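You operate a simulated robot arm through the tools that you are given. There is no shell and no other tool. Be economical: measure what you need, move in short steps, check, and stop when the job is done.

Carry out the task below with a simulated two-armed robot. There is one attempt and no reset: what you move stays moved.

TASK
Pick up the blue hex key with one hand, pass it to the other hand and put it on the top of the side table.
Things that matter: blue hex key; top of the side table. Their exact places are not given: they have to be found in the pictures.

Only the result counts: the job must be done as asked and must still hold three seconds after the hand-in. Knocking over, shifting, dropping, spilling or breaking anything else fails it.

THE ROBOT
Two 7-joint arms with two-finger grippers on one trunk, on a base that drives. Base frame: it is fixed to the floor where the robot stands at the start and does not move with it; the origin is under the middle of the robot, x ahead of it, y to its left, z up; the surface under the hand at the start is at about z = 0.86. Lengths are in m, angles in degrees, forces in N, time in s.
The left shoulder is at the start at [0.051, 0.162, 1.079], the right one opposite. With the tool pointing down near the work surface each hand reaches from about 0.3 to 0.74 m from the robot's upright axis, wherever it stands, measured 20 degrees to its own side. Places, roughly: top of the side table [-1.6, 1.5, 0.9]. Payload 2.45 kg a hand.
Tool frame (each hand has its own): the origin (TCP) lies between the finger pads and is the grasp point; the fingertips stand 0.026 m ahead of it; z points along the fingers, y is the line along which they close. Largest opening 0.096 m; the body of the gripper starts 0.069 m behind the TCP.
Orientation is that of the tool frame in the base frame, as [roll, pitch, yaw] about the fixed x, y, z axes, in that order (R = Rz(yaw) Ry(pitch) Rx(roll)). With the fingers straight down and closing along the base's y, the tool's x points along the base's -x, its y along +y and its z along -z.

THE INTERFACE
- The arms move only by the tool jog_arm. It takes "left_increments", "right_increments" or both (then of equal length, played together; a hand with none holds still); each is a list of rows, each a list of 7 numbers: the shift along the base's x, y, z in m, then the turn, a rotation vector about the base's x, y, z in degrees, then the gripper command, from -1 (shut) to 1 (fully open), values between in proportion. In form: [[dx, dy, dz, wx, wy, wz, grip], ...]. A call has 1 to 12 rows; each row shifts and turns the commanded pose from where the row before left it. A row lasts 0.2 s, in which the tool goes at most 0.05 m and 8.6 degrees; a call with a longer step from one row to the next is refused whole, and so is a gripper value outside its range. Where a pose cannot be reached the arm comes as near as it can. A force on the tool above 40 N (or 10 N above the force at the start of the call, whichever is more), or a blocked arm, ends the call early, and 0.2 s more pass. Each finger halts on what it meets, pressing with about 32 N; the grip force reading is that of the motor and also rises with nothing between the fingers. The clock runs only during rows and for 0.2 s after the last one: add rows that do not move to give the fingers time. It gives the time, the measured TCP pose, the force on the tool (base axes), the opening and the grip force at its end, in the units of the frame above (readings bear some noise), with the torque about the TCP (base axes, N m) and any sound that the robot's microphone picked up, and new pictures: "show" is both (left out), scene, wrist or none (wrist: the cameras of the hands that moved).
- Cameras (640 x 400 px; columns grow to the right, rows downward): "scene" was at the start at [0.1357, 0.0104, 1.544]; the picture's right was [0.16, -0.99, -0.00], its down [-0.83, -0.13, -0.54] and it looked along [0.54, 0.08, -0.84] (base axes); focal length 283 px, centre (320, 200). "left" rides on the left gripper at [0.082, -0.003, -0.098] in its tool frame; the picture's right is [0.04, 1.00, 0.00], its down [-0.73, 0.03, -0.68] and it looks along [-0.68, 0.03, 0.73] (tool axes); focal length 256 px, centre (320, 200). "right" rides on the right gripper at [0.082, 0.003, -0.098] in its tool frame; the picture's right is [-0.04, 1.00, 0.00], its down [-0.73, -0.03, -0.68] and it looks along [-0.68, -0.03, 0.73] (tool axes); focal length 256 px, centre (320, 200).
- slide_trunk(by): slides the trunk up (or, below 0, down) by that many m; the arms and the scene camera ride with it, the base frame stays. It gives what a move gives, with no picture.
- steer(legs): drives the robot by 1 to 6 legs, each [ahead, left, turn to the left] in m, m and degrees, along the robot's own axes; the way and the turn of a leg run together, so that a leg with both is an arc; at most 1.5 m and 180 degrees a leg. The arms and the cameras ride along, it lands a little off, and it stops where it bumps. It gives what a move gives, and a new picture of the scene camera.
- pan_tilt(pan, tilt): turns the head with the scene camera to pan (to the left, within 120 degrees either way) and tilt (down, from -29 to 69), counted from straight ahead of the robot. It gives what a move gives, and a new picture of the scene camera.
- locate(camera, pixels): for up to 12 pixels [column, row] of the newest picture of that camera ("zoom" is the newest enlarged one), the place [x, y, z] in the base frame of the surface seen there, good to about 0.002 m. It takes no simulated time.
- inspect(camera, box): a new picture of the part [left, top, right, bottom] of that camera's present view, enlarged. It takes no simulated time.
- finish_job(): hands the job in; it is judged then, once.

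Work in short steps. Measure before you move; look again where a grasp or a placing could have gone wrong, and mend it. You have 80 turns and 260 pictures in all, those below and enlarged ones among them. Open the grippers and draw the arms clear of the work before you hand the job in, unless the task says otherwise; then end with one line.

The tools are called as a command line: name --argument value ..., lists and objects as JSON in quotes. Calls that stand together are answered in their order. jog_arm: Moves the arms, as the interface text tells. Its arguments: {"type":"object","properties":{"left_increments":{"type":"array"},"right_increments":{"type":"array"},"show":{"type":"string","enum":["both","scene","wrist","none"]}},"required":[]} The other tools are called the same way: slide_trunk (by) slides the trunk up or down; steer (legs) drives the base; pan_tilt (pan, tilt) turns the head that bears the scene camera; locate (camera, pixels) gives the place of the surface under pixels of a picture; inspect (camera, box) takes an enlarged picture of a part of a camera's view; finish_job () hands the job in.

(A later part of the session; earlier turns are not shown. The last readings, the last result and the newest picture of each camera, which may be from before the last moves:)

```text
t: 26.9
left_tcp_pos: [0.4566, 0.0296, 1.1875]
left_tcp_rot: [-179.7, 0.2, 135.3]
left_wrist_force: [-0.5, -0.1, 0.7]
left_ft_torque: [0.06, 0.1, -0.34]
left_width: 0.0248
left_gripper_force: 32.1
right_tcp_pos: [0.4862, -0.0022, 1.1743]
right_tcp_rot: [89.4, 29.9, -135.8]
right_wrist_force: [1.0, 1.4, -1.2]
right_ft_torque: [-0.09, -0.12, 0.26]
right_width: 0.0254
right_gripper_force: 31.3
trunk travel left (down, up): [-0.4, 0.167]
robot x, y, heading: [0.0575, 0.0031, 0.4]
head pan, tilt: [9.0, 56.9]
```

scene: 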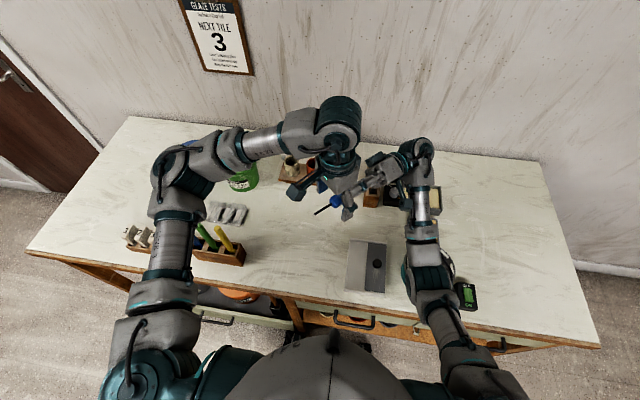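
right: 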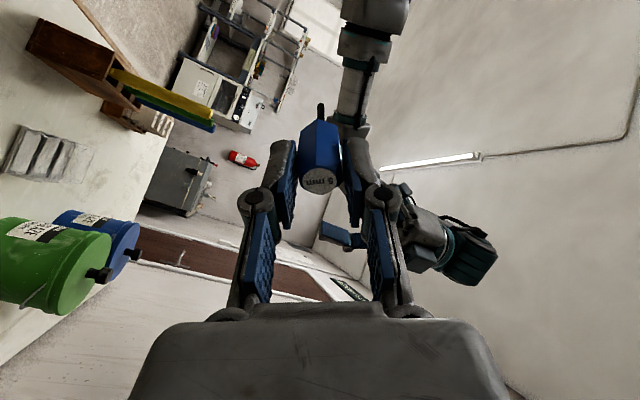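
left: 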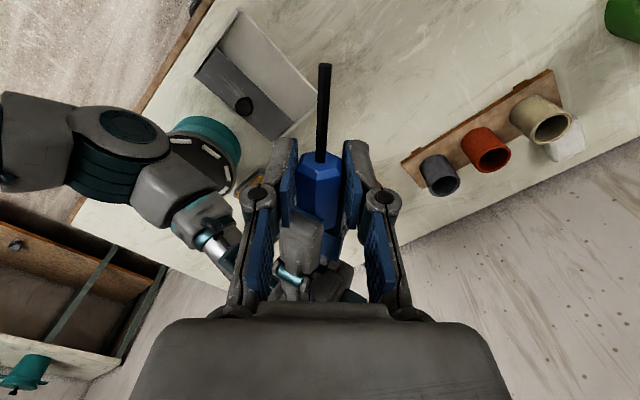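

Both hold (left 0.0248). Open the right, then back it off along the key axis.

jog_arm --right_increments '[[0, 0, 0, 0, 0, 0, -0.2], [0, 0, 0, 0, 0, 0, 0.1], [0, 0, 0, 0, 0, 0, 0.1], [0.0139, -0.0144, 0, 0, 0, 0, 0.1], [0.0139, -0.0144, 0, 0, 0, 0, 0.1], [0.0, -0.02, 0, 0, 0, 0, 0.1], [0.0, -0.02, 0, 0, 0, 0, 0.1], [0, 0, 0, 0, 0, 0, 0.1]]' --left_increments '[[0, 0, 0, 0, 0, 0, -1], [0, 0, 0, 0, 0, 0, -1], [0, 0, 0, 0, 0, 0, -1], [0, 0, 0, 0, 0, 0, -1], [0, 0, 0, 0, 0, 0, -1], [0, 0, 0, 0, 0, 0, -1], [0, 0, 0, 0, 0, 0, -1], [0, 0, 0, 0, 0, 0, -1]]'

```text
t: 28.7
left_tcp_pos: [0.4569, 0.0302, 1.1874]
left_tcp_rot: [-179.7, 0.2, 135.3]
left_wrist_force: [-0.6, 0.5, 0.1]
left_ft_torque: [-0.01, 0.0, 0.01]
left_width: 0.0243
left_gripper_force: 31.7
right_tcp_pos: [0.4927, -0.0692, 1.1875]
right_tcp_rot: [89.4, 30.1, -135.9]
right_wrist_force: [-0.4, -0.5, 0.0]
right_ft_torque: [0.0, 0.0, 0.03]
right_width: 0.0529
right_gripper_force: 0.2
right hand out of reach, approached as far as the arm can: row 4, 5, 7
trunk travel left (down, up): [-0.4, 0.167]
robot x, y, heading: [0.0563, 0.0036, 0.1]
head pan, tilt: [9.0, 56.9]
```

scene: 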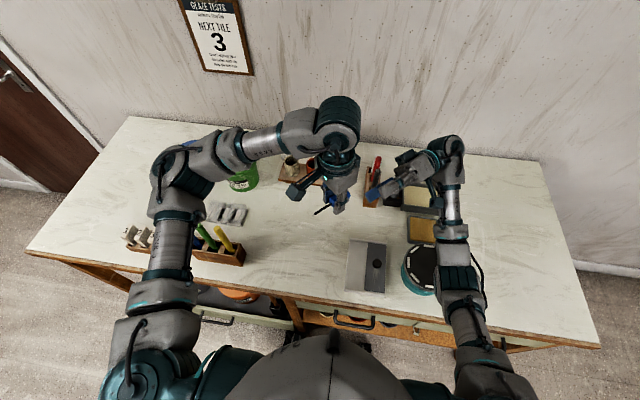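
right: 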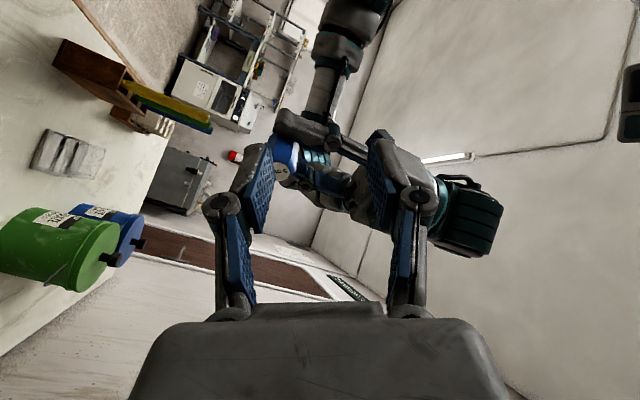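
left: 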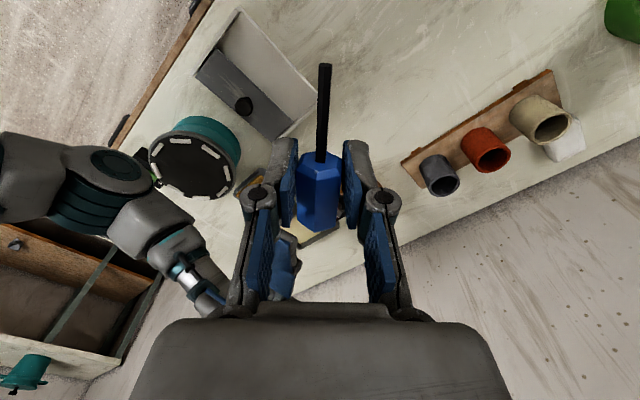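

Handover succeeded. Return the right arm toward its start pose: yaw back −45°, then +30° about y.

jog_arm --right_increments '[[0, -0.015, 0.005, 0, 0, -7.5, 0.1], [0, -0.015, 0.005, 0, 0, -7.5, 0.1], [0, -0.015, 0.005, 0, 0, -7.5, 0.1], [0, -0.015, 0.005, 0, 0, -7.5, 0.1], [-0.005, -0.015, 0.005, 0, 0, -7.5, 0.1], [-0.005, -0.015, 0.005, 0, 0, -7.5, 0.1], [-0.005, 0, 0.01, 0, 7.5, 0, 0.1], [-0.005, 0, 0.01, 0, 7.5, 0, 0.1], [-0.005, 0, 0.01, 0, 7.5, 0, 0.1], [-0.005, 0, 0.01, 0, 7.5, 0, 0.1]]' --show "none"

jog_arm --right_increments '[[-0.005, 0, 0.005, -8.2, 0, 0, 0.1], [-0.005, 0, 0.005, -8.2, 0, 0, 0.1], [-0.005, 0, 0.005, -8.2, 0, 0, 0.1], [-0.005, 0, 0.005, -8.2, 0, 0, 0.1], [-0.005, 0, 0.005, -8.2, 0, 0, 0.1], [-0.005, 0, 0.005, -8.2, 0, 0, 0.1], [-0.005, 0, 0.005, -8.2, 0, 0, 0.1], [-0.005, 0, 0.005, -8.2, 0, 0, 0.1], [-0.005, 0, 0.005, -8.2, 0, 0, 0.1], [-0.005, 0, 0.005, -8.2, 0, 0, 0.1], [-0.005, 0, 0.005, -8.2, 0, 0, 0.1]]' --show "scene"

```text
t: 30.9
left_tcp_pos: [0.4552, 0.0284, 1.1878]
left_tcp_rot: [-179.7, 0.3, 135.3]
left_wrist_force: [-0.5, 0.1, -0.9]
left_ft_torque: [0.03, -0.04, -0.03]
left_width: 0.0245
left_gripper_force: 31.3
right_tcp_pos: [0.4626, -0.1606, 1.2579]
right_tcp_rot: [89.9, 0.0, 179.3]
right_wrist_force: [1.6, -0.1, 0.3]
right_ft_torque: [0.01, -0.06, -0.03]
right_width: 0.0529
right_gripper_force: 0.0
trunk travel left (down, up): [-0.4, 0.167]
robot x, y, heading: [0.0548, 0.0044, 0.1]
head pan, tilt: [9.0, 56.9]
```

```text
t: 33.3
left_tcp_pos: [0.455, 0.0312, 1.187]
left_tcp_rot: [-179.7, 0.3, 135.3]
left_wrist_force: [-0.2, -0.3, -0.1]
left_ft_torque: [-0.01, -0.01, 0.02]
left_width: 0.0243
left_gripper_force: 32.4
right_tcp_pos: [0.4062, -0.1591, 1.3172]
right_tcp_rot: [-179.7, 0.6, -179.8]
right_wrist_force: [-0.3, 0.2, -0.1]
right_ft_torque: [0.0, 0.0, -0.02]
right_width: 0.0528
right_gripper_force: 0.1
trunk travel left (down, up): [-0.4, 0.167]
robot x, y, heading: [0.0561, 0.0023, 0.2]
head pan, tilt: [9.0, 56.9]
```

scene: 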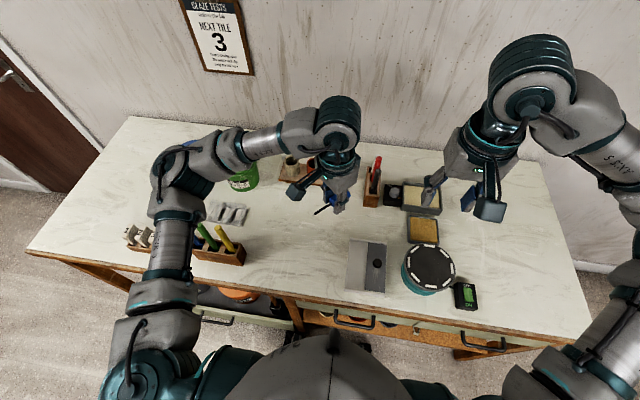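

Right arm clear. Bring the left hand back to a neutral carrying pose, and look to the left-rear for the side table.

jog_arm --left_increments '[[0, 0.027, 0.006, 0, 0, 7.5, -1], [0, 0.027, 0.006, 0, 0, 7.5, -1], [-0.005, 0.027, 0.006, 0, 0, 7.5, -1], [-0.005, 0.027, 0.006, 0, 0, 7.5, -1], [-0.01, 0.027, 0.006, 0, 0, 7.5, -1], [-0.01, 0.027, 0.006, 0, 0, 7.5, -1], [0, 0, 0, 0, 0, 0, -1]]' --show "none"

pan_tilt --pan 110 --tilt 25

pan_tilt --pan -115 --tilt 35

```text
t: 34.9
left_tcp_pos: [0.4245, 0.1924, 1.2225]
left_tcp_rot: [-179.7, 0.2, -179.5]
left_wrist_force: [0.3, 0.1, 0.0]
left_ft_torque: [0.01, 0.0, -0.03]
left_width: 0.0245
left_gripper_force: 31.5
right_tcp_pos: [0.4059, -0.1603, 1.3149]
right_tcp_rot: [-179.9, 0.5, -179.7]
right_wrist_force: [0.2, 0.8, -0.5]
right_ft_torque: [0.0, 0.07, -0.01]
right_width: 0.0527
right_gripper_force: 0.0
trunk travel left (down, up): [-0.4, 0.167]
robot x, y, heading: [0.0577, -0.0004, 0.3]
head pan, tilt: [9.0, 56.9]
```

```text
t: 36.7
left_tcp_pos: [0.4238, 0.1924, 1.2227]
left_tcp_rot: [-179.9, 0.3, -179.7]
left_wrist_force: [0.8, 0.1, -0.5]
left_ft_torque: [-0.01, -0.03, -0.01]
left_width: 0.0241
left_gripper_force: 32.2
right_tcp_pos: [0.4072, -0.1584, 1.3143]
right_tcp_rot: [-179.8, 0.6, -179.8]
right_wrist_force: [0.6, -0.4, -0.4]
right_ft_torque: [0.01, -0.01, 0.0]
right_width: 0.0527
right_gripper_force: 0.0
trunk travel left (down, up): [-0.4, 0.167]
robot x, y, heading: [0.0577, 0.0029, 0.1]
head pan, tilt: [110.0, 25.0]
```

scene: 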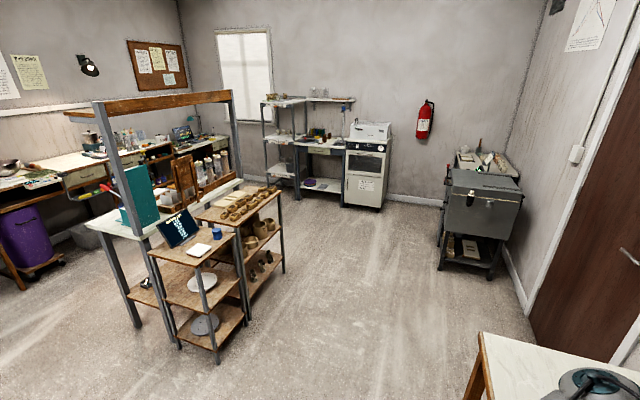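

```text
t: 39.9
left_tcp_pos: [0.4239, 0.1922, 1.2226]
left_tcp_rot: [-179.7, 0.3, -179.6]
left_wrist_force: [0.1, 0.2, -0.9]
left_ft_torque: [0.02, -0.01, 0.02]
left_width: 0.0239
left_gripper_force: 32.1
right_tcp_pos: [0.4057, -0.16, 1.3165]
right_tcp_rot: [-179.9, 0.6, -179.8]
right_wrist_force: [-0.4, -0.5, 0.1]
right_ft_torque: [-0.02, 0.0, 0.0]
right_width: 0.0528
right_gripper_force: 0.1
trunk travel left (down, up): [-0.4, 0.167]
robot x, y, heading: [0.0579, 0.0008, 0.4]
head pan, tilt: [-115.0, 35.0]
```

scene: 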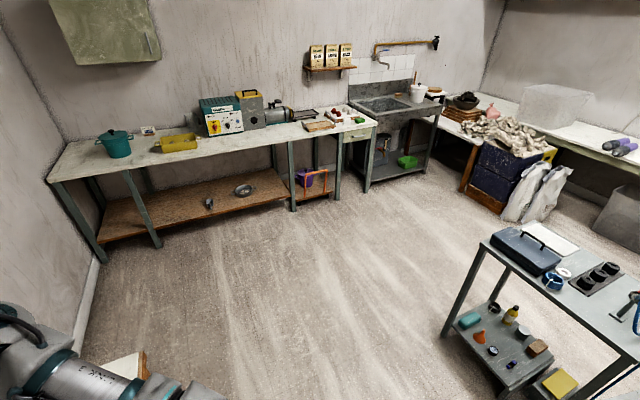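

The side table should be near column 176 of the pan-110 view. Look there more closely.

pan_tilt --pan 120 --tilt 28

inspect --camera "scene" --box '[120, 60, 400, 340]'

```text
t: 43.2
left_tcp_pos: [0.4241, 0.1918, 1.2238]
left_tcp_rot: [-179.8, 0.4, -179.8]
left_wrist_force: [-0.3, -0.7, -1.5]
left_ft_torque: [0.0, 0.0, 0.01]
left_width: 0.0236
left_gripper_force: 32.2
right_tcp_pos: [0.4059, -0.1589, 1.3156]
right_tcp_rot: [-179.9, 0.6, -179.8]
right_wrist_force: [-0.1, -0.5, 0.5]
right_ft_torque: [0.02, 0.02, -0.02]
right_width: 0.053
right_gripper_force: 0.1
trunk travel left (down, up): [-0.4, 0.167]
robot x, y, heading: [0.0569, 0.0018, 0.1]
head pan, tilt: [120.0, 28.0]
```

scene: 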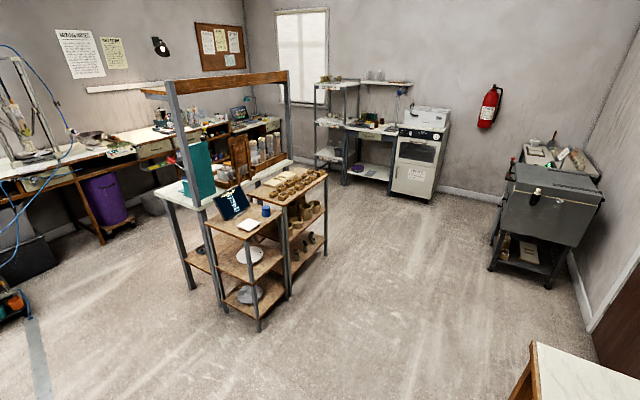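

```text
1.43 times, centred on (260, 200) of scene
```

zoom: 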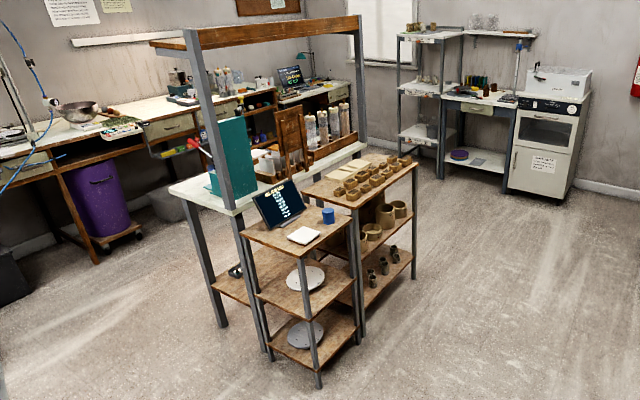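

locate --camera "scene" --pixels '[[243, 220], [265, 210], [230, 230], [250, 237], [235, 207], [285, 195], [300, 180], [280, 168], [200, 205], [190, 195], [262, 330], [255, 238]]'

inspect --camera "scene" --box '[190, 150, 340, 250]'

```text
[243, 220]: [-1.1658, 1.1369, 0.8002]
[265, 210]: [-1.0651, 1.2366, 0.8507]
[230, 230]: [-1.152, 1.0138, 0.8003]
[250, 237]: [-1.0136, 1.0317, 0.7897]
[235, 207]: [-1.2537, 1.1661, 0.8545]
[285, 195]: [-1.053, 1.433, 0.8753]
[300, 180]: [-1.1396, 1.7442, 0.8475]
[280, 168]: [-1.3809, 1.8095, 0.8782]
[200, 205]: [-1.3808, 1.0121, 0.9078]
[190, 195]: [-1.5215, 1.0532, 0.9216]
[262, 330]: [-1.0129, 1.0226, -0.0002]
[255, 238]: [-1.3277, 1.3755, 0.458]
```

```text
4.00 times, centred on (265, 200) of scene
```

zoom: 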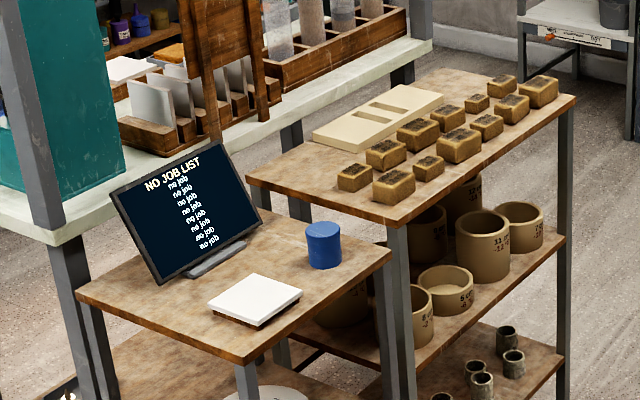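

The white-topped table with overhead frame (z≈0.91) matches the side table. Before driving, check what's behind the robot: the tool cart at the right rear.

pan_tilt --pan -120 --tilt 40

locate --camera "scene" --pixels '[[430, 220], [500, 270], [410, 300], [560, 330], [600, 260], [480, 160], [620, 390], [450, 330], [300, 390], [380, 380]]'

```text
t: 46.6
left_tcp_pos: [0.4255, 0.1928, 1.2229]
left_tcp_rot: [-179.8, 0.3, -179.7]
left_wrist_force: [0.9, -0.1, -0.2]
left_ft_torque: [-0.05, 0.0, 0.0]
left_width: 0.0231
left_gripper_force: 31.7
right_tcp_pos: [0.4077, -0.1578, 1.3155]
right_tcp_rot: [-179.8, 0.5, -179.7]
right_wrist_force: [0.3, 0.4, 0.4]
right_ft_torque: [0.01, 0.02, 0.0]
right_width: 0.0526
right_gripper_force: 0.0
trunk travel left (down, up): [-0.4, 0.167]
robot x, y, heading: [0.0601, -0.0015, 0.3]
head pan, tilt: [-120.0, 40.0]
```

scene: 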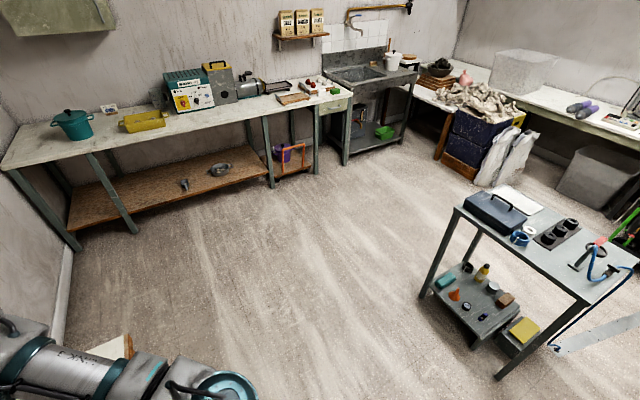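

```text
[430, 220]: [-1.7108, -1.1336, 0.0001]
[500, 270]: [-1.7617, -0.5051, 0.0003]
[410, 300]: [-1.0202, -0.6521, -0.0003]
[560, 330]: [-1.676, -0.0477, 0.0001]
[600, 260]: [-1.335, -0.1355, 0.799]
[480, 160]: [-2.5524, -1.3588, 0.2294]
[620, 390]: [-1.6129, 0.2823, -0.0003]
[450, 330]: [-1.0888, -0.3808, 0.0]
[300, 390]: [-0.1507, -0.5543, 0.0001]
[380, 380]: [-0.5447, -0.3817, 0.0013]
```

Left grip width is slowly drifting (0.0248→0.0231), so I check the left wrist view.

inspect --camera "left" --box '[220, 60, 420, 260]'

locate --camera "scene" --pixels '[[495, 378], [420, 297], [455, 208], [585, 302], [635, 285]]'

```text
2.00 times, centred on (320, 160) of left
```

zoom: 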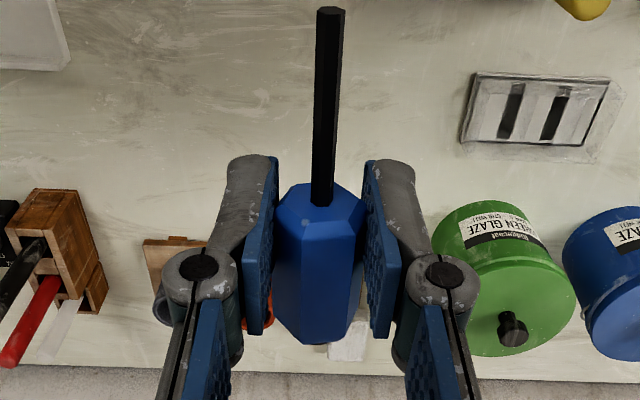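

```text
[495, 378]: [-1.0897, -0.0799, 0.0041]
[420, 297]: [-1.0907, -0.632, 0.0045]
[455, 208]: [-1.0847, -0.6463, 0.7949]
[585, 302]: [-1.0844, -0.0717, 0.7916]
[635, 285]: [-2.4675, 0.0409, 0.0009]
```

The key is firmly held with facets seating. The tool cart occupies x<−1.08, y −0.65…−0.07; the side table's near end is at y≈1.0. I back up 0.55 m and turn 90° left, then look.

steer --legs '[[-0.55, 0, 0], [0, 0, 90]]'

pan_tilt --pan 40 --tilt 35

```text
t: 53.7
left_tcp_pos: [-0.6961, 0.3695, 1.2227]
left_tcp_rot: [-179.8, 0.2, -90.0]
left_wrist_force: [0.1, -0.3, 0.1]
left_ft_torque: [0.01, -0.02, 0.01]
left_width: 0.022
left_gripper_force: 32.5
right_tcp_pos: [-0.344, 0.3495, 1.315]
right_tcp_rot: [-179.9, 0.5, -90.1]
right_wrist_force: [-0.1, -0.1, -0.8]
right_ft_torque: [0.0, 0.0, -0.03]
right_width: 0.0529
right_gripper_force: 0.2
trunk travel left (down, up): [-0.4, 0.167]
robot x, y, heading: [-0.5044, 0.0017, 89.9]
head pan, tilt: [-120.0, 40.0]
```

scene: 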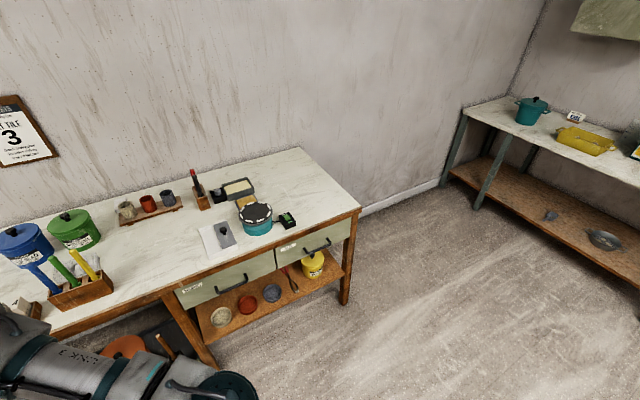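

```text
t: 56.1
left_tcp_pos: [-0.6947, 0.3656, 1.2226]
left_tcp_rot: [-179.8, 0.4, -89.9]
left_wrist_force: [0.5, 0.1, -0.5]
left_ft_torque: [0.01, -0.03, -0.03]
left_width: 0.0219
left_gripper_force: 32.0
right_tcp_pos: [-0.3442, 0.346, 1.3172]
right_tcp_rot: [-179.8, 0.7, -90.1]
right_wrist_force: [0.6, 1.2, -0.7]
right_ft_torque: [-0.01, -0.03, 0.02]
right_width: 0.0527
right_gripper_force: 0.2
trunk travel left (down, up): [-0.4, 0.167]
robot x, y, heading: [-0.5061, -0.0, 89.8]
head pan, tilt: [40.0, 35.0]
```

scene: 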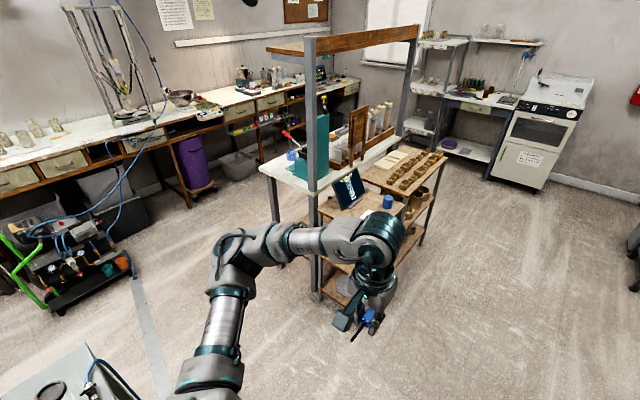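

Grip width now 0.0219 — check the key in the left view again, and look at the table top.

inspect --camera "left" --box '[220, 60, 420, 260]'

inspect --camera "scene" --box '[240, 90, 400, 210]'

locate --camera "scene" --pixels '[[262, 170], [280, 165], [295, 172], [310, 190], [275, 175], [325, 182], [295, 150], [300, 44], [269, 48], [410, 30], [320, 45]]'

```text
2.00 times, centred on (320, 160) of left
```

zoom: 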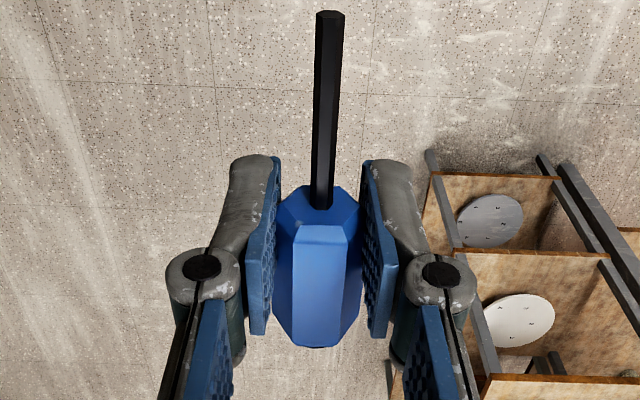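

```text
3.33 times, centred on (320, 150) of scene
```

zoom: 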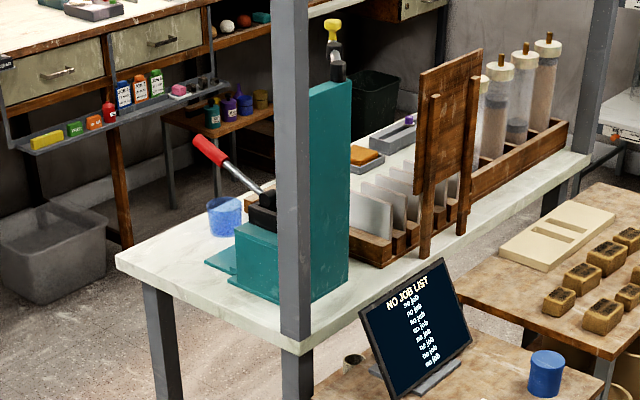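

```text
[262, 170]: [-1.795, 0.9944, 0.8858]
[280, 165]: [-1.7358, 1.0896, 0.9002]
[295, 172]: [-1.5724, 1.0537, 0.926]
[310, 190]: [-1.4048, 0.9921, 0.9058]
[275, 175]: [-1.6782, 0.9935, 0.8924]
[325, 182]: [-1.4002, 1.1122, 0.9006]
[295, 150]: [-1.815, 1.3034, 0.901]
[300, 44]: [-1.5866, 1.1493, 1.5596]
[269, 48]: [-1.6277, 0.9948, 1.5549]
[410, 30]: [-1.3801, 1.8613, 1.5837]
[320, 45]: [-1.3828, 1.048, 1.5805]
```

Grip is converging at 0.0219 (flats seated), and the key is stable. Table top z≈0.90, near end y≈0.99, x −1.80…−1.39, with press, cup and post on it. I check the floor strip at (145,320) and left cart at (75,280).

locate --camera "scene" --pixels '[[135, 280], [148, 330], [152, 330], [160, 380], [60, 310], [130, 290], [90, 355], [110, 270], [20, 370]]'

inspect --camera "scene" --box '[0, 200, 260, 400]'

```text
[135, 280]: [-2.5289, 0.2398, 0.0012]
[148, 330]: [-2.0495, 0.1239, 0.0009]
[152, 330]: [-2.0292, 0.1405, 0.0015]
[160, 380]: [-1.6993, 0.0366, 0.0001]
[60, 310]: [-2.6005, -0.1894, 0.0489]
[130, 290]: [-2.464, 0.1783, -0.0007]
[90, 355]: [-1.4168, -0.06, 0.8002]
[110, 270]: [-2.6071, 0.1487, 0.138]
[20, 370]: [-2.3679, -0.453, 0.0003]
```

```text
2.00 times, centred on (130, 300) of scene
```

zoom: 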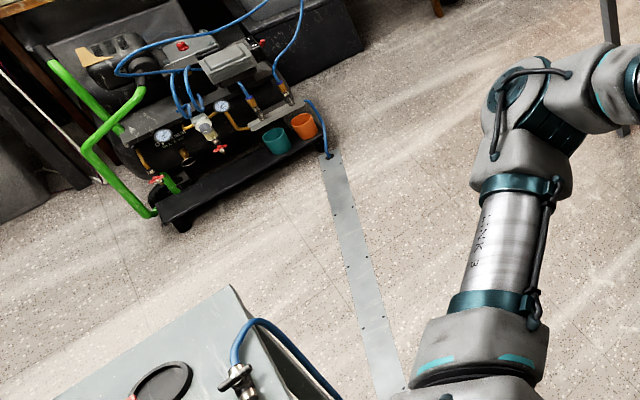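

The strip is flat on the floor. Drive: 0.40 ahead (to y≈0.40), then 0.98 left (to x≈−1.49).

steer --legs '[[0.4, 0, 0], [0, 0.98, 0]]'

pan_tilt --pan 10 --tilt 50

```text
t: 63.3
left_tcp_pos: [-1.6719, 0.7402, 1.2253]
left_tcp_rot: [179.8, 0.4, -88.1]
left_wrist_force: [1.2, -0.4, -0.9]
left_ft_torque: [0.0, 0.02, -0.01]
left_width: 0.0221
left_gripper_force: 31.7
right_tcp_pos: [-1.3209, 0.7307, 1.3152]
right_tcp_rot: [179.7, 0.7, -88.3]
right_wrist_force: [-0.2, 0.1, -0.1]
right_ft_torque: [-0.01, 0.04, 0.01]
right_width: 0.0529
right_gripper_force: 0.0
trunk travel left (down, up): [-0.4, 0.167]
robot x, y, heading: [-1.4827, 0.3761, 91.8]
head pan, tilt: [40.0, 35.0]
```

scene: 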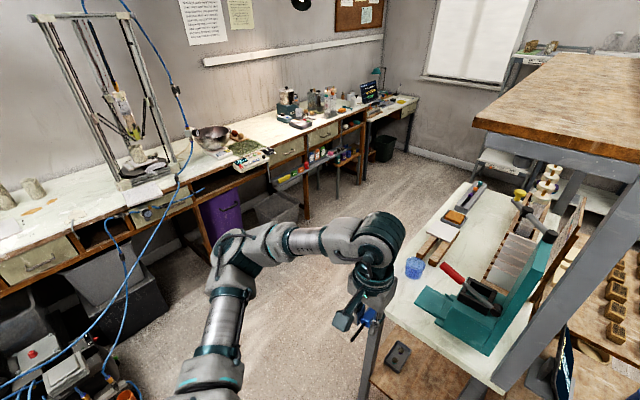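

```text
t: 64.2
left_tcp_pos: [-1.6742, 0.7374, 1.2257]
left_tcp_rot: [179.9, 0.6, -88.3]
left_wrist_force: [1.6, -0.4, -0.8]
left_ft_torque: [-0.01, 0.01, 0.0]
left_width: 0.0219
left_gripper_force: 31.6
right_tcp_pos: [-1.3233, 0.7289, 1.316]
right_tcp_rot: [179.7, 0.9, -88.3]
right_wrist_force: [0.4, 0.0, 0.1]
right_ft_torque: [0.0, 0.04, 0.02]
right_width: 0.0528
right_gripper_force: 0.0
trunk travel left (down, up): [-0.4, 0.167]
robot x, y, heading: [-1.4809, 0.3791, 91.5]
head pan, tilt: [10.0, 50.0]
```

scene: 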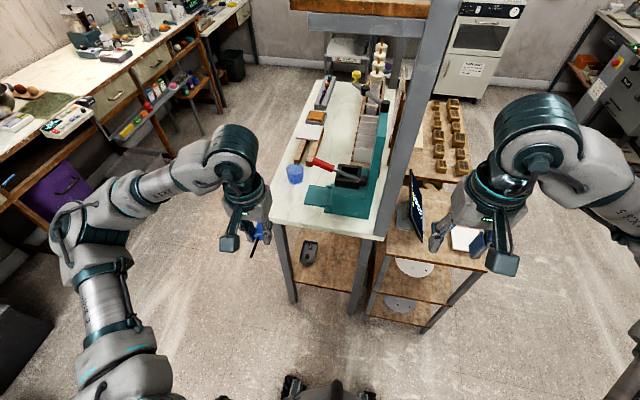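

I measure the near end of the table top.

inspect --camera "scene" --box '[250, 80, 410, 260]'

locate --camera "scene" --pixels '[[272, 219], [380, 236], [290, 205], [308, 208], [300, 190], [294, 180], [304, 182], [320, 212], [350, 222], [285, 190], [310, 185], [288, 160]]'

```text
2.22 times, centred on (330, 170) of scene
```

zoom: 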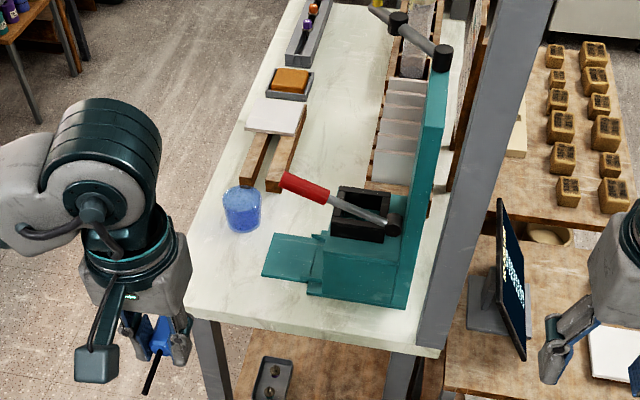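

```text
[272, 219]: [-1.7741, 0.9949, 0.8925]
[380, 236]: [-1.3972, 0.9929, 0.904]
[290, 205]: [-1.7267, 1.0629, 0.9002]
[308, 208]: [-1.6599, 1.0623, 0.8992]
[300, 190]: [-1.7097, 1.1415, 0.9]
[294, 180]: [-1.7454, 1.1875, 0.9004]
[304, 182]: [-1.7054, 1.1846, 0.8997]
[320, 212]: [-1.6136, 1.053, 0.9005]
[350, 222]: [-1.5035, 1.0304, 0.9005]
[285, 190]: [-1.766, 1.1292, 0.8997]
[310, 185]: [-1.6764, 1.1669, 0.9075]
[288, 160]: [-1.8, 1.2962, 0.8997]
```

Free spot: around (−1.72,1.075) on the top (z 0.900), clear of the cup (y≥1.13) and press (x≥−1.67). I check lever/cup heights, pull the right hand in, and drive a bit closer and left.

locate --camera "scene" --pixels '[[312, 161], [318, 163], [288, 167], [295, 166], [302, 168], [294, 183], [305, 204], [310, 200], [304, 206], [302, 203]]'

jog_arm --right_increments '[[0, -0.04, 0, 0, 0, 0, 0.1], [0, -0.04, 0, 0, 0, 0, 0.1]]' --show "none"

steer --legs '[[0.1, 0.09, 0]]'

```text
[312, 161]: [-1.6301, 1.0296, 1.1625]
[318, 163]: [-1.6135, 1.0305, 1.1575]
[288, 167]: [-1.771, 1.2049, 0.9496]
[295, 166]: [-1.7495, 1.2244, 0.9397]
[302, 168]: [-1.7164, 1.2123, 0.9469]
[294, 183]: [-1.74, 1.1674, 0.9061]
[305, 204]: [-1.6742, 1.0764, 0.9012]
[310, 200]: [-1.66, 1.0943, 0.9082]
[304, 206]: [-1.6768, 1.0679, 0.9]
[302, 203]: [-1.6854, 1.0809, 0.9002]
```

```text
t: 64.8
left_tcp_pos: [-1.6876, 0.7346, 1.2246]
left_tcp_rot: [-179.5, 0.7, -88.3]
left_wrist_force: [-0.1, -0.4, -0.9]
left_ft_torque: [0.01, -0.03, -0.02]
left_width: 0.022
left_gripper_force: 32.1
right_tcp_pos: [-1.3372, 0.6477, 1.3208]
right_tcp_rot: [-179.8, 1.0, -88.3]
right_wrist_force: [-0.2, -0.5, 0.1]
right_ft_torque: [0.04, -0.02, 0.0]
right_width: 0.0528
right_gripper_force: 0.0
trunk travel left (down, up): [-0.4, 0.167]
robot x, y, heading: [-1.483, 0.3762, 91.4]
head pan, tilt: [10.0, 50.0]
```

```text
t: 66.2
left_tcp_pos: [-1.7295, 0.8371, 1.2306]
left_tcp_rot: [178.5, 0.7, -88.5]
left_wrist_force: [1.8, 0.2, -1.0]
left_ft_torque: [-0.02, 0.11, 0.0]
left_width: 0.022
left_gripper_force: 32.0
right_tcp_pos: [-1.377, 0.7475, 1.3135]
right_tcp_rot: [178.3, 1.0, -88.4]
right_wrist_force: [1.1, 0.5, 1.1]
right_ft_torque: [-0.02, 0.08, -0.03]
right_width: 0.0527
right_gripper_force: 0.0
trunk travel left (down, up): [-0.4, 0.167]
robot x, y, heading: [-1.5664, 0.4777, 91.7]
head pan, tilt: [10.0, 50.0]
```

scene: 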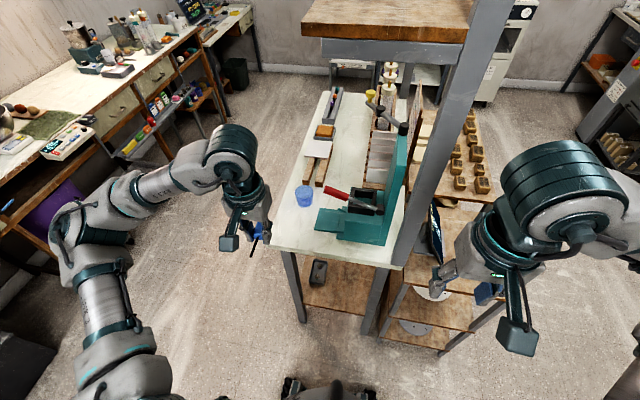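

The lever end is at (−1.63,1.03,1.16), so I'll place at x≈−1.735 for clearance. Lower the trunk by 0.15 first.

slide_trunk --by -0.15

pan_tilt --pan 15 --tilt 50

locate --camera "scene" --pixels '[[345, 195], [320, 200], [300, 230], [360, 230]]'

```text
t: 67.9
left_tcp_pos: [-1.7313, 0.8353, 1.0815]
left_tcp_rot: [178.8, 0.9, -88.7]
left_wrist_force: [1.0, -0.3, -1.0]
left_ft_torque: [-0.06, 0.0, -0.05]
left_width: 0.0221
left_gripper_force: 32.4
right_tcp_pos: [-1.3784, 0.7462, 1.1655]
right_tcp_rot: [178.5, 1.0, -88.5]
right_wrist_force: [0.6, -0.3, 0.0]
right_ft_torque: [-0.03, -0.02, 0.05]
right_width: 0.0528
right_gripper_force: 0.1
trunk travel left (down, up): [-0.25, 0.317]
robot x, y, heading: [-1.5625, 0.4785, 91.6]
head pan, tilt: [10.0, 50.0]
```

```text
t: 68.6
left_tcp_pos: [-1.7638, 0.8351, 1.0758]
left_tcp_rot: [-179.8, 0.7, -88.5]
left_wrist_force: [0.2, -0.3, -1.4]
left_ft_torque: [0.0, 0.01, -0.03]
left_width: 0.0218
left_gripper_force: 31.5
right_tcp_pos: [-1.4135, 0.7459, 1.1688]
right_tcp_rot: [-179.9, 1.0, -88.6]
right_wrist_force: [0.8, 0.1, -0.3]
right_ft_torque: [0.01, 0.03, -0.01]
right_width: 0.0528
right_gripper_force: 0.1
trunk travel left (down, up): [-0.25, 0.317]
robot x, y, heading: [-1.5644, 0.4802, 91.7]
head pan, tilt: [15.0, 50.0]
```

scene: 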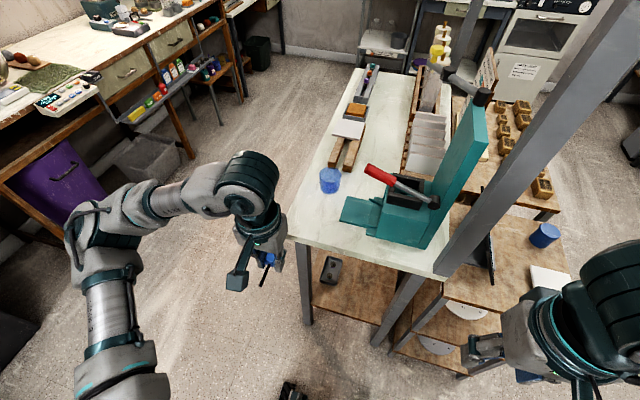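

```text
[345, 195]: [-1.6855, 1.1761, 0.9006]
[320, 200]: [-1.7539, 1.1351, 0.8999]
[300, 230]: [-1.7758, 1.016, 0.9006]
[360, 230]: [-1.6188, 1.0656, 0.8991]
```

Left TCP settled at (−1.764,0.835,1.076). Move to above the placing spot (−1.735,1.075,1.00).

jog_arm --left_increments '[[0.0036, 0.03, -0.0095, 0, 0, 0, -1], [0.0036, 0.03, -0.0095, 0, 0, 0, -1], [0.0036, 0.03, -0.0095, 0, 0, 0, -1], [0.0036, 0.03, -0.0095, 0, 0, 0, -1], [0.0036, 0.03, -0.0095, 0, 0, 0, -1], [0.0036, 0.03, -0.0095, 0, 0, 0, -1], [0.0036, 0.03, -0.0095, 0, 0, 0, -1], [0.0036, 0.03, -0.0095, 0, 0, 0, -1], [0, 0, 0, 0, 0, 0, -1], [0, 0, 0, 0, 0, 0, -1]]'

```text
t: 70.8
left_tcp_pos: [-1.7556, 1.0757, 0.9979]
left_tcp_rot: [-179.1, 0.6, -88.2]
left_wrist_force: [-0.8, -0.4, -0.2]
left_ft_torque: [-0.01, -0.04, 0.0]
left_width: 0.0218
left_gripper_force: 32.2
right_tcp_pos: [-1.4341, 0.7466, 1.171]
right_tcp_rot: [-179.2, 0.9, -88.3]
right_wrist_force: [-1.3, -0.1, 0.7]
right_ft_torque: [0.01, -0.04, 0.0]
right_width: 0.0528
right_gripper_force: 0.0
trunk travel left (down, up): [-0.25, 0.317]
robot x, y, heading: [-1.5672, 0.4816, 91.7]
head pan, tilt: [15.0, 50.0]
```

scene: 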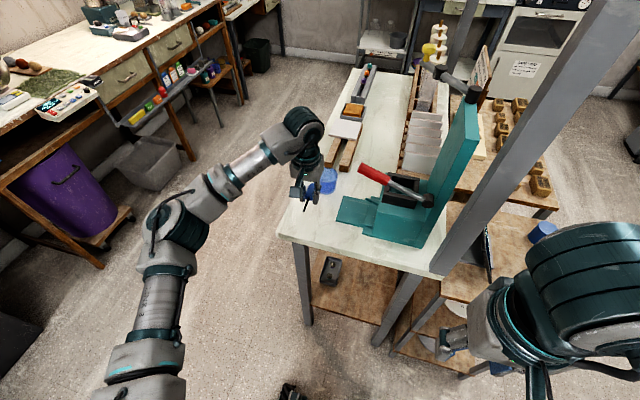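
left: 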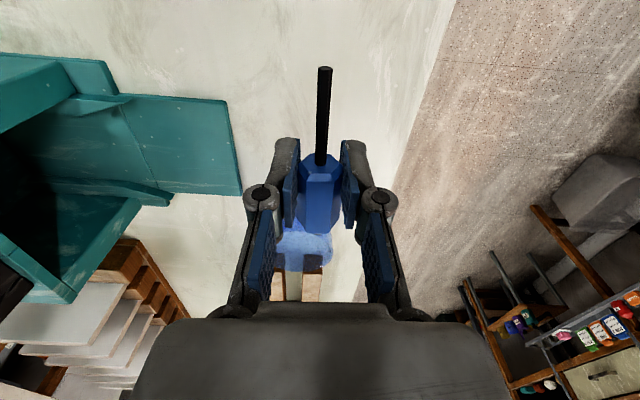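

The body still sways sideways (x shifted ~2 cm unrequested). Wait for it to settle.

jog_arm --left_increments '[[0, 0, 0, 0, 0, 0, -1], [0, 0, 0, 0, 0, 0, -1], [0, 0, 0, 0, 0, 0, -1], [0, 0, 0, 0, 0, 0, -1], [0, 0, 0, 0, 0, 0, -1]]' --show "none"

jog_arm --left_increments '[[0, 0, 0, 0, 0, 0, -1], [0, 0, 0, 0, 0, 0, -1], [0, 0, 0, 0, 0, 0, -1], [0, 0, 0, 0, 0, 0, -1], [0, 0, 0, 0, 0, 0, -1]]' --show "none"

jog_arm --left_increments '[[0, 0, 0, 0, 0, 0, -1], [0, 0, 0, 0, 0, 0, -1], [0, 0, 0, 0, 0, 0, -1], [0, 0, 0, 0, 0, 0, -1], [0, 0, 0, 0, 0, 0, -1]]' --show "none"

```text
t: 72.0
left_tcp_pos: [-1.7481, 1.0737, 0.9996]
left_tcp_rot: [-179.2, 0.8, -88.4]
left_wrist_force: [0.2, -0.4, -1.1]
left_ft_torque: [-0.02, -0.02, 0.02]
left_width: 0.0218
left_gripper_force: 31.3
right_tcp_pos: [-1.4288, 0.7469, 1.1703]
right_tcp_rot: [-179.2, 1.0, -88.3]
right_wrist_force: [-0.2, 0.0, -0.4]
right_ft_torque: [0.02, -0.04, 0.03]
right_width: 0.0529
right_gripper_force: 0.0
trunk travel left (down, up): [-0.25, 0.317]
robot x, y, heading: [-1.5647, 0.48, 91.8]
head pan, tilt: [15.0, 50.0]
```

```text
t: 73.4
left_tcp_pos: [-1.7582, 1.0723, 1.0003]
left_tcp_rot: [-178.4, 0.9, -88.5]
left_wrist_force: [-2.1, 0.0, 0.1]
left_ft_torque: [-0.01, -0.16, 0.0]
left_width: 0.0217
left_gripper_force: 32.8
right_tcp_pos: [-1.4395, 0.7395, 1.1747]
right_tcp_rot: [-178.7, 1.2, -88.5]
right_wrist_force: [-0.3, -0.1, 0.0]
right_ft_torque: [0.01, -0.07, 0.0]
right_width: 0.0531
right_gripper_force: 0.1
trunk travel left (down, up): [-0.25, 0.317]
robot x, y, heading: [-1.5622, 0.4762, 91.6]
head pan, tilt: [15.0, 50.0]
stopped in row 5 (left hand): the arm was blocked; the commanded pose is now the measured one
```

```text
t: 74.6
left_tcp_pos: [-1.7378, 1.071, 1.0017]
left_tcp_rot: [-179.2, 1.0, -88.9]
left_wrist_force: [-1.0, -0.2, -1.6]
left_ft_torque: [-0.02, 0.01, -0.02]
left_width: 0.0222
left_gripper_force: 32.1
right_tcp_pos: [-1.4181, 0.7421, 1.172]
right_tcp_rot: [-179.5, 1.1, -88.7]
right_wrist_force: [0.0, 0.3, 0.3]
right_ft_torque: [-0.01, -0.01, -0.06]
right_width: 0.0529
right_gripper_force: 0.0
trunk travel left (down, up): [-0.25, 0.317]
robot x, y, heading: [-1.5577, 0.4805, 91.5]
head pan, tilt: [15.0, 50.0]
```

There's an odd continuing sway and a "blocked" notice. I look for a contact: down at the base and at the left arm's surroundings.

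pan_tilt --pan 20 --tilt 69

inspect --camera "left" --box '[0, 0, 640, 400]'

inspect --camera "right" --box '[0, 0, 640, 400]'

```text
t: 75.4
left_tcp_pos: [-1.7479, 1.072, 1.0012]
left_tcp_rot: [-178.9, 1.0, -88.7]
left_wrist_force: [0.4, -0.2, -1.0]
left_ft_torque: [-0.03, -0.01, 0.0]
left_width: 0.0219
left_gripper_force: 32.4
right_tcp_pos: [-1.4303, 0.7425, 1.1732]
right_tcp_rot: [-179.0, 1.1, -88.6]
right_wrist_force: [-0.3, -0.2, -0.2]
right_ft_torque: [0.0, -0.05, 0.01]
right_width: 0.0527
right_gripper_force: 0.0
trunk travel left (down, up): [-0.25, 0.317]
robot x, y, heading: [-1.5616, 0.4807, 91.8]
head pan, tilt: [20.0, 68.8]
```

scene: 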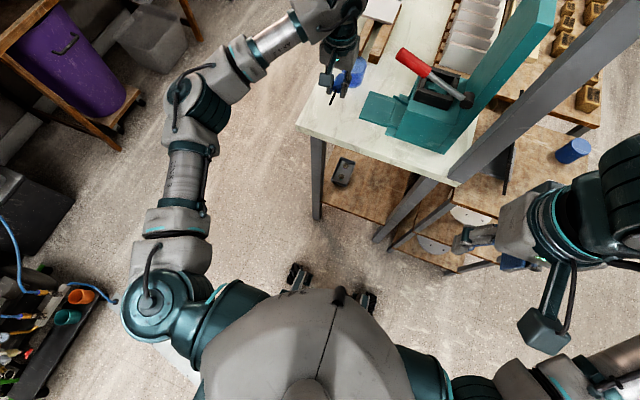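

```text
1.00 times, centred on (320, 200) of left (not enlarged: the box is as wide or as high as the picture)
```

zoom: 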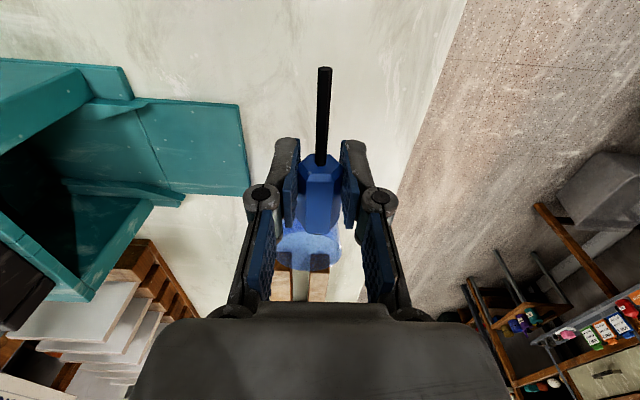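

```text
1.00 times, centred on (320, 200) of right (not enlarged: the box is as wide or as high as the picture)
```

zoom: 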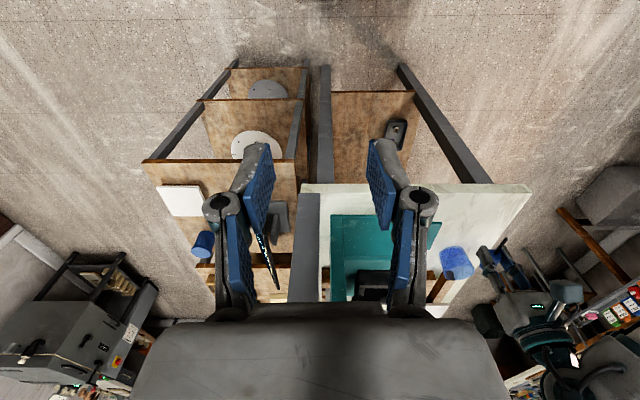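

No contact ahead. I check the rear left and right for the base standing on the hose or strip.

locate --camera "scene" --pixels '[[297, 272], [367, 300], [317, 215], [410, 215], [300, 290]]'

pan_tilt --pan 118 --tilt 62

pan_tilt --pan -118 --tilt 62

```text
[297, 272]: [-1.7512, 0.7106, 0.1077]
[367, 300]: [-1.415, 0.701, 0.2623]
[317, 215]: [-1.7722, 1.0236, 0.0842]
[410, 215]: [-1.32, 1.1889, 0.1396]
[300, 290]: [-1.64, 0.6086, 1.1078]
```

```text
t: 77.1
left_tcp_pos: [-1.7461, 1.0707, 1.0023]
left_tcp_rot: [-178.8, 1.1, -88.7]
left_wrist_force: [0.1, 0.3, 0.0]
left_ft_torque: [0.01, -0.04, 0.0]
left_width: 0.0217
left_gripper_force: 31.9
right_tcp_pos: [-1.4259, 0.7419, 1.1738]
right_tcp_rot: [-179.3, 1.0, -88.6]
right_wrist_force: [-0.3, -0.2, -1.0]
right_ft_torque: [0.02, 0.0, 0.0]
right_width: 0.0527
right_gripper_force: 0.1
trunk travel left (down, up): [-0.25, 0.317]
robot x, y, heading: [-1.5591, 0.4806, 91.9]
head pan, tilt: [118.0, 62.0]
```

scene: 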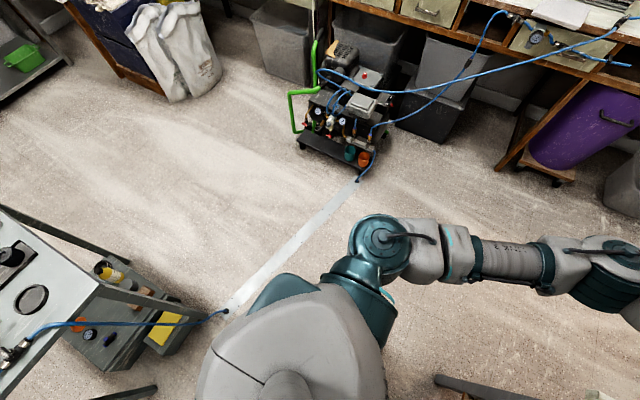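

```text
t: 80.5
left_tcp_pos: [-1.7633, 1.071, 0.999]
left_tcp_rot: [-178.2, 0.8, -88.6]
left_wrist_force: [-1.9, 0.4, -1.0]
left_ft_torque: [-0.03, -0.16, 0.02]
left_width: 0.0222
left_gripper_force: 32.4
right_tcp_pos: [-1.446, 0.7401, 1.1756]
right_tcp_rot: [-178.5, 1.0, -88.4]
right_wrist_force: [-0.1, -1.2, -0.1]
right_ft_torque: [0.02, -0.1, 0.01]
right_width: 0.0526
right_gripper_force: 0.0
trunk travel left (down, up): [-0.25, 0.317]
robot x, y, heading: [-1.5639, 0.4799, 91.5]
head pan, tilt: [-118.0, 62.0]
```

scene: 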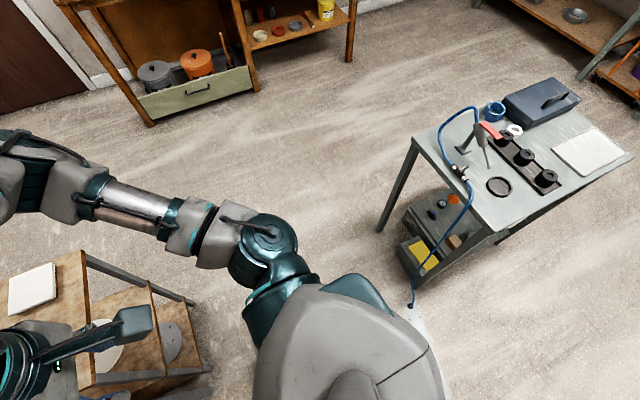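

Nothing obviously touches; the lean is about 1° and slow. I proceed carefully: aim slightly toward +x and descend toward z≈0.94, checking.

pan_tilt --pan 15 --tilt 52

jog_arm --left_increments '[[0.005, 0, -0.015, 0, 0, 0, -1], [0.005, 0, -0.015, 0, 0, 0, -1], [0, 0, -0.015, 0, 0, 0, -1], [0, 0, -0.013, 0, 0, 0, -1], [0, 0, 0, 0, 0, 0, -1], [0, 0, 0, 0, 0, 0, -1]]'

```text
t: 82.6
left_tcp_pos: [-1.714, 1.0718, 1.005]
left_tcp_rot: [179.7, 1.0, -89.0]
left_wrist_force: [1.2, 0.0, -0.7]
left_ft_torque: [0.01, 0.14, 0.02]
left_width: 0.0222
left_gripper_force: 32.4
right_tcp_pos: [-1.3928, 0.7449, 1.168]
right_tcp_rot: [179.4, 1.1, -88.8]
right_wrist_force: [0.8, 1.2, -0.5]
right_ft_torque: [-0.02, 0.08, 0.02]
right_width: 0.0527
right_gripper_force: 0.1
trunk travel left (down, up): [-0.25, 0.317]
robot x, y, heading: [-1.5565, 0.482, 91.4]
head pan, tilt: [15.0, 52.0]
```

scene: 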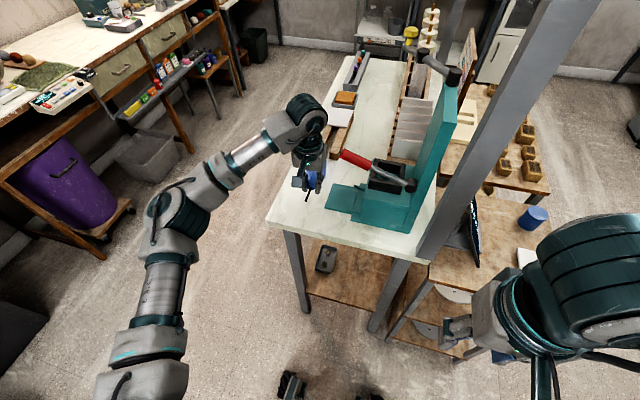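

```text
t: 84.0
left_tcp_pos: [-1.7372, 1.0719, 0.9423]
left_tcp_rot: [-178.9, 0.8, -88.7]
left_wrist_force: [-1.0, 0.0, 0.2]
left_ft_torque: [-0.04, -0.04, 0.01]
left_width: 0.0218
left_gripper_force: 31.7
right_tcp_pos: [-1.4276, 0.7411, 1.1727]
right_tcp_rot: [-179.2, 1.1, -88.6]
right_wrist_force: [0.5, -0.3, 0.3]
right_ft_torque: [0.06, -0.01, -0.03]
right_width: 0.0529
right_gripper_force: 0.1
trunk travel left (down, up): [-0.25, 0.317]
robot x, y, heading: [-1.562, 0.4811, 91.7]
head pan, tilt: [15.0, 52.0]
```

scene: 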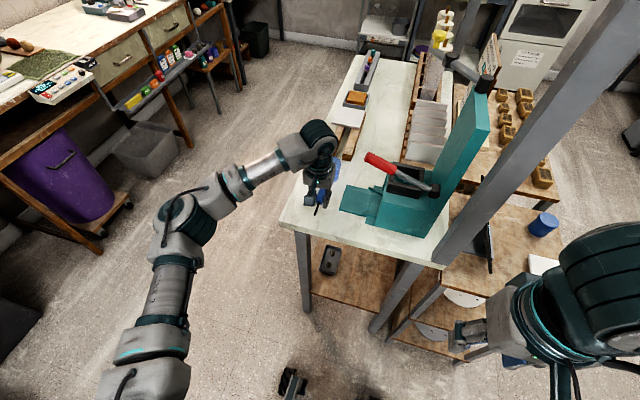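
left: 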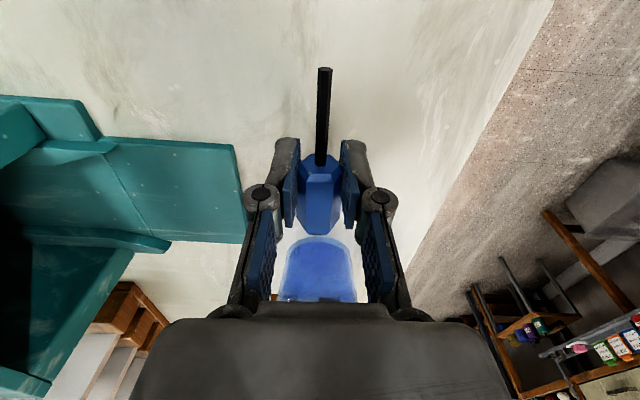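

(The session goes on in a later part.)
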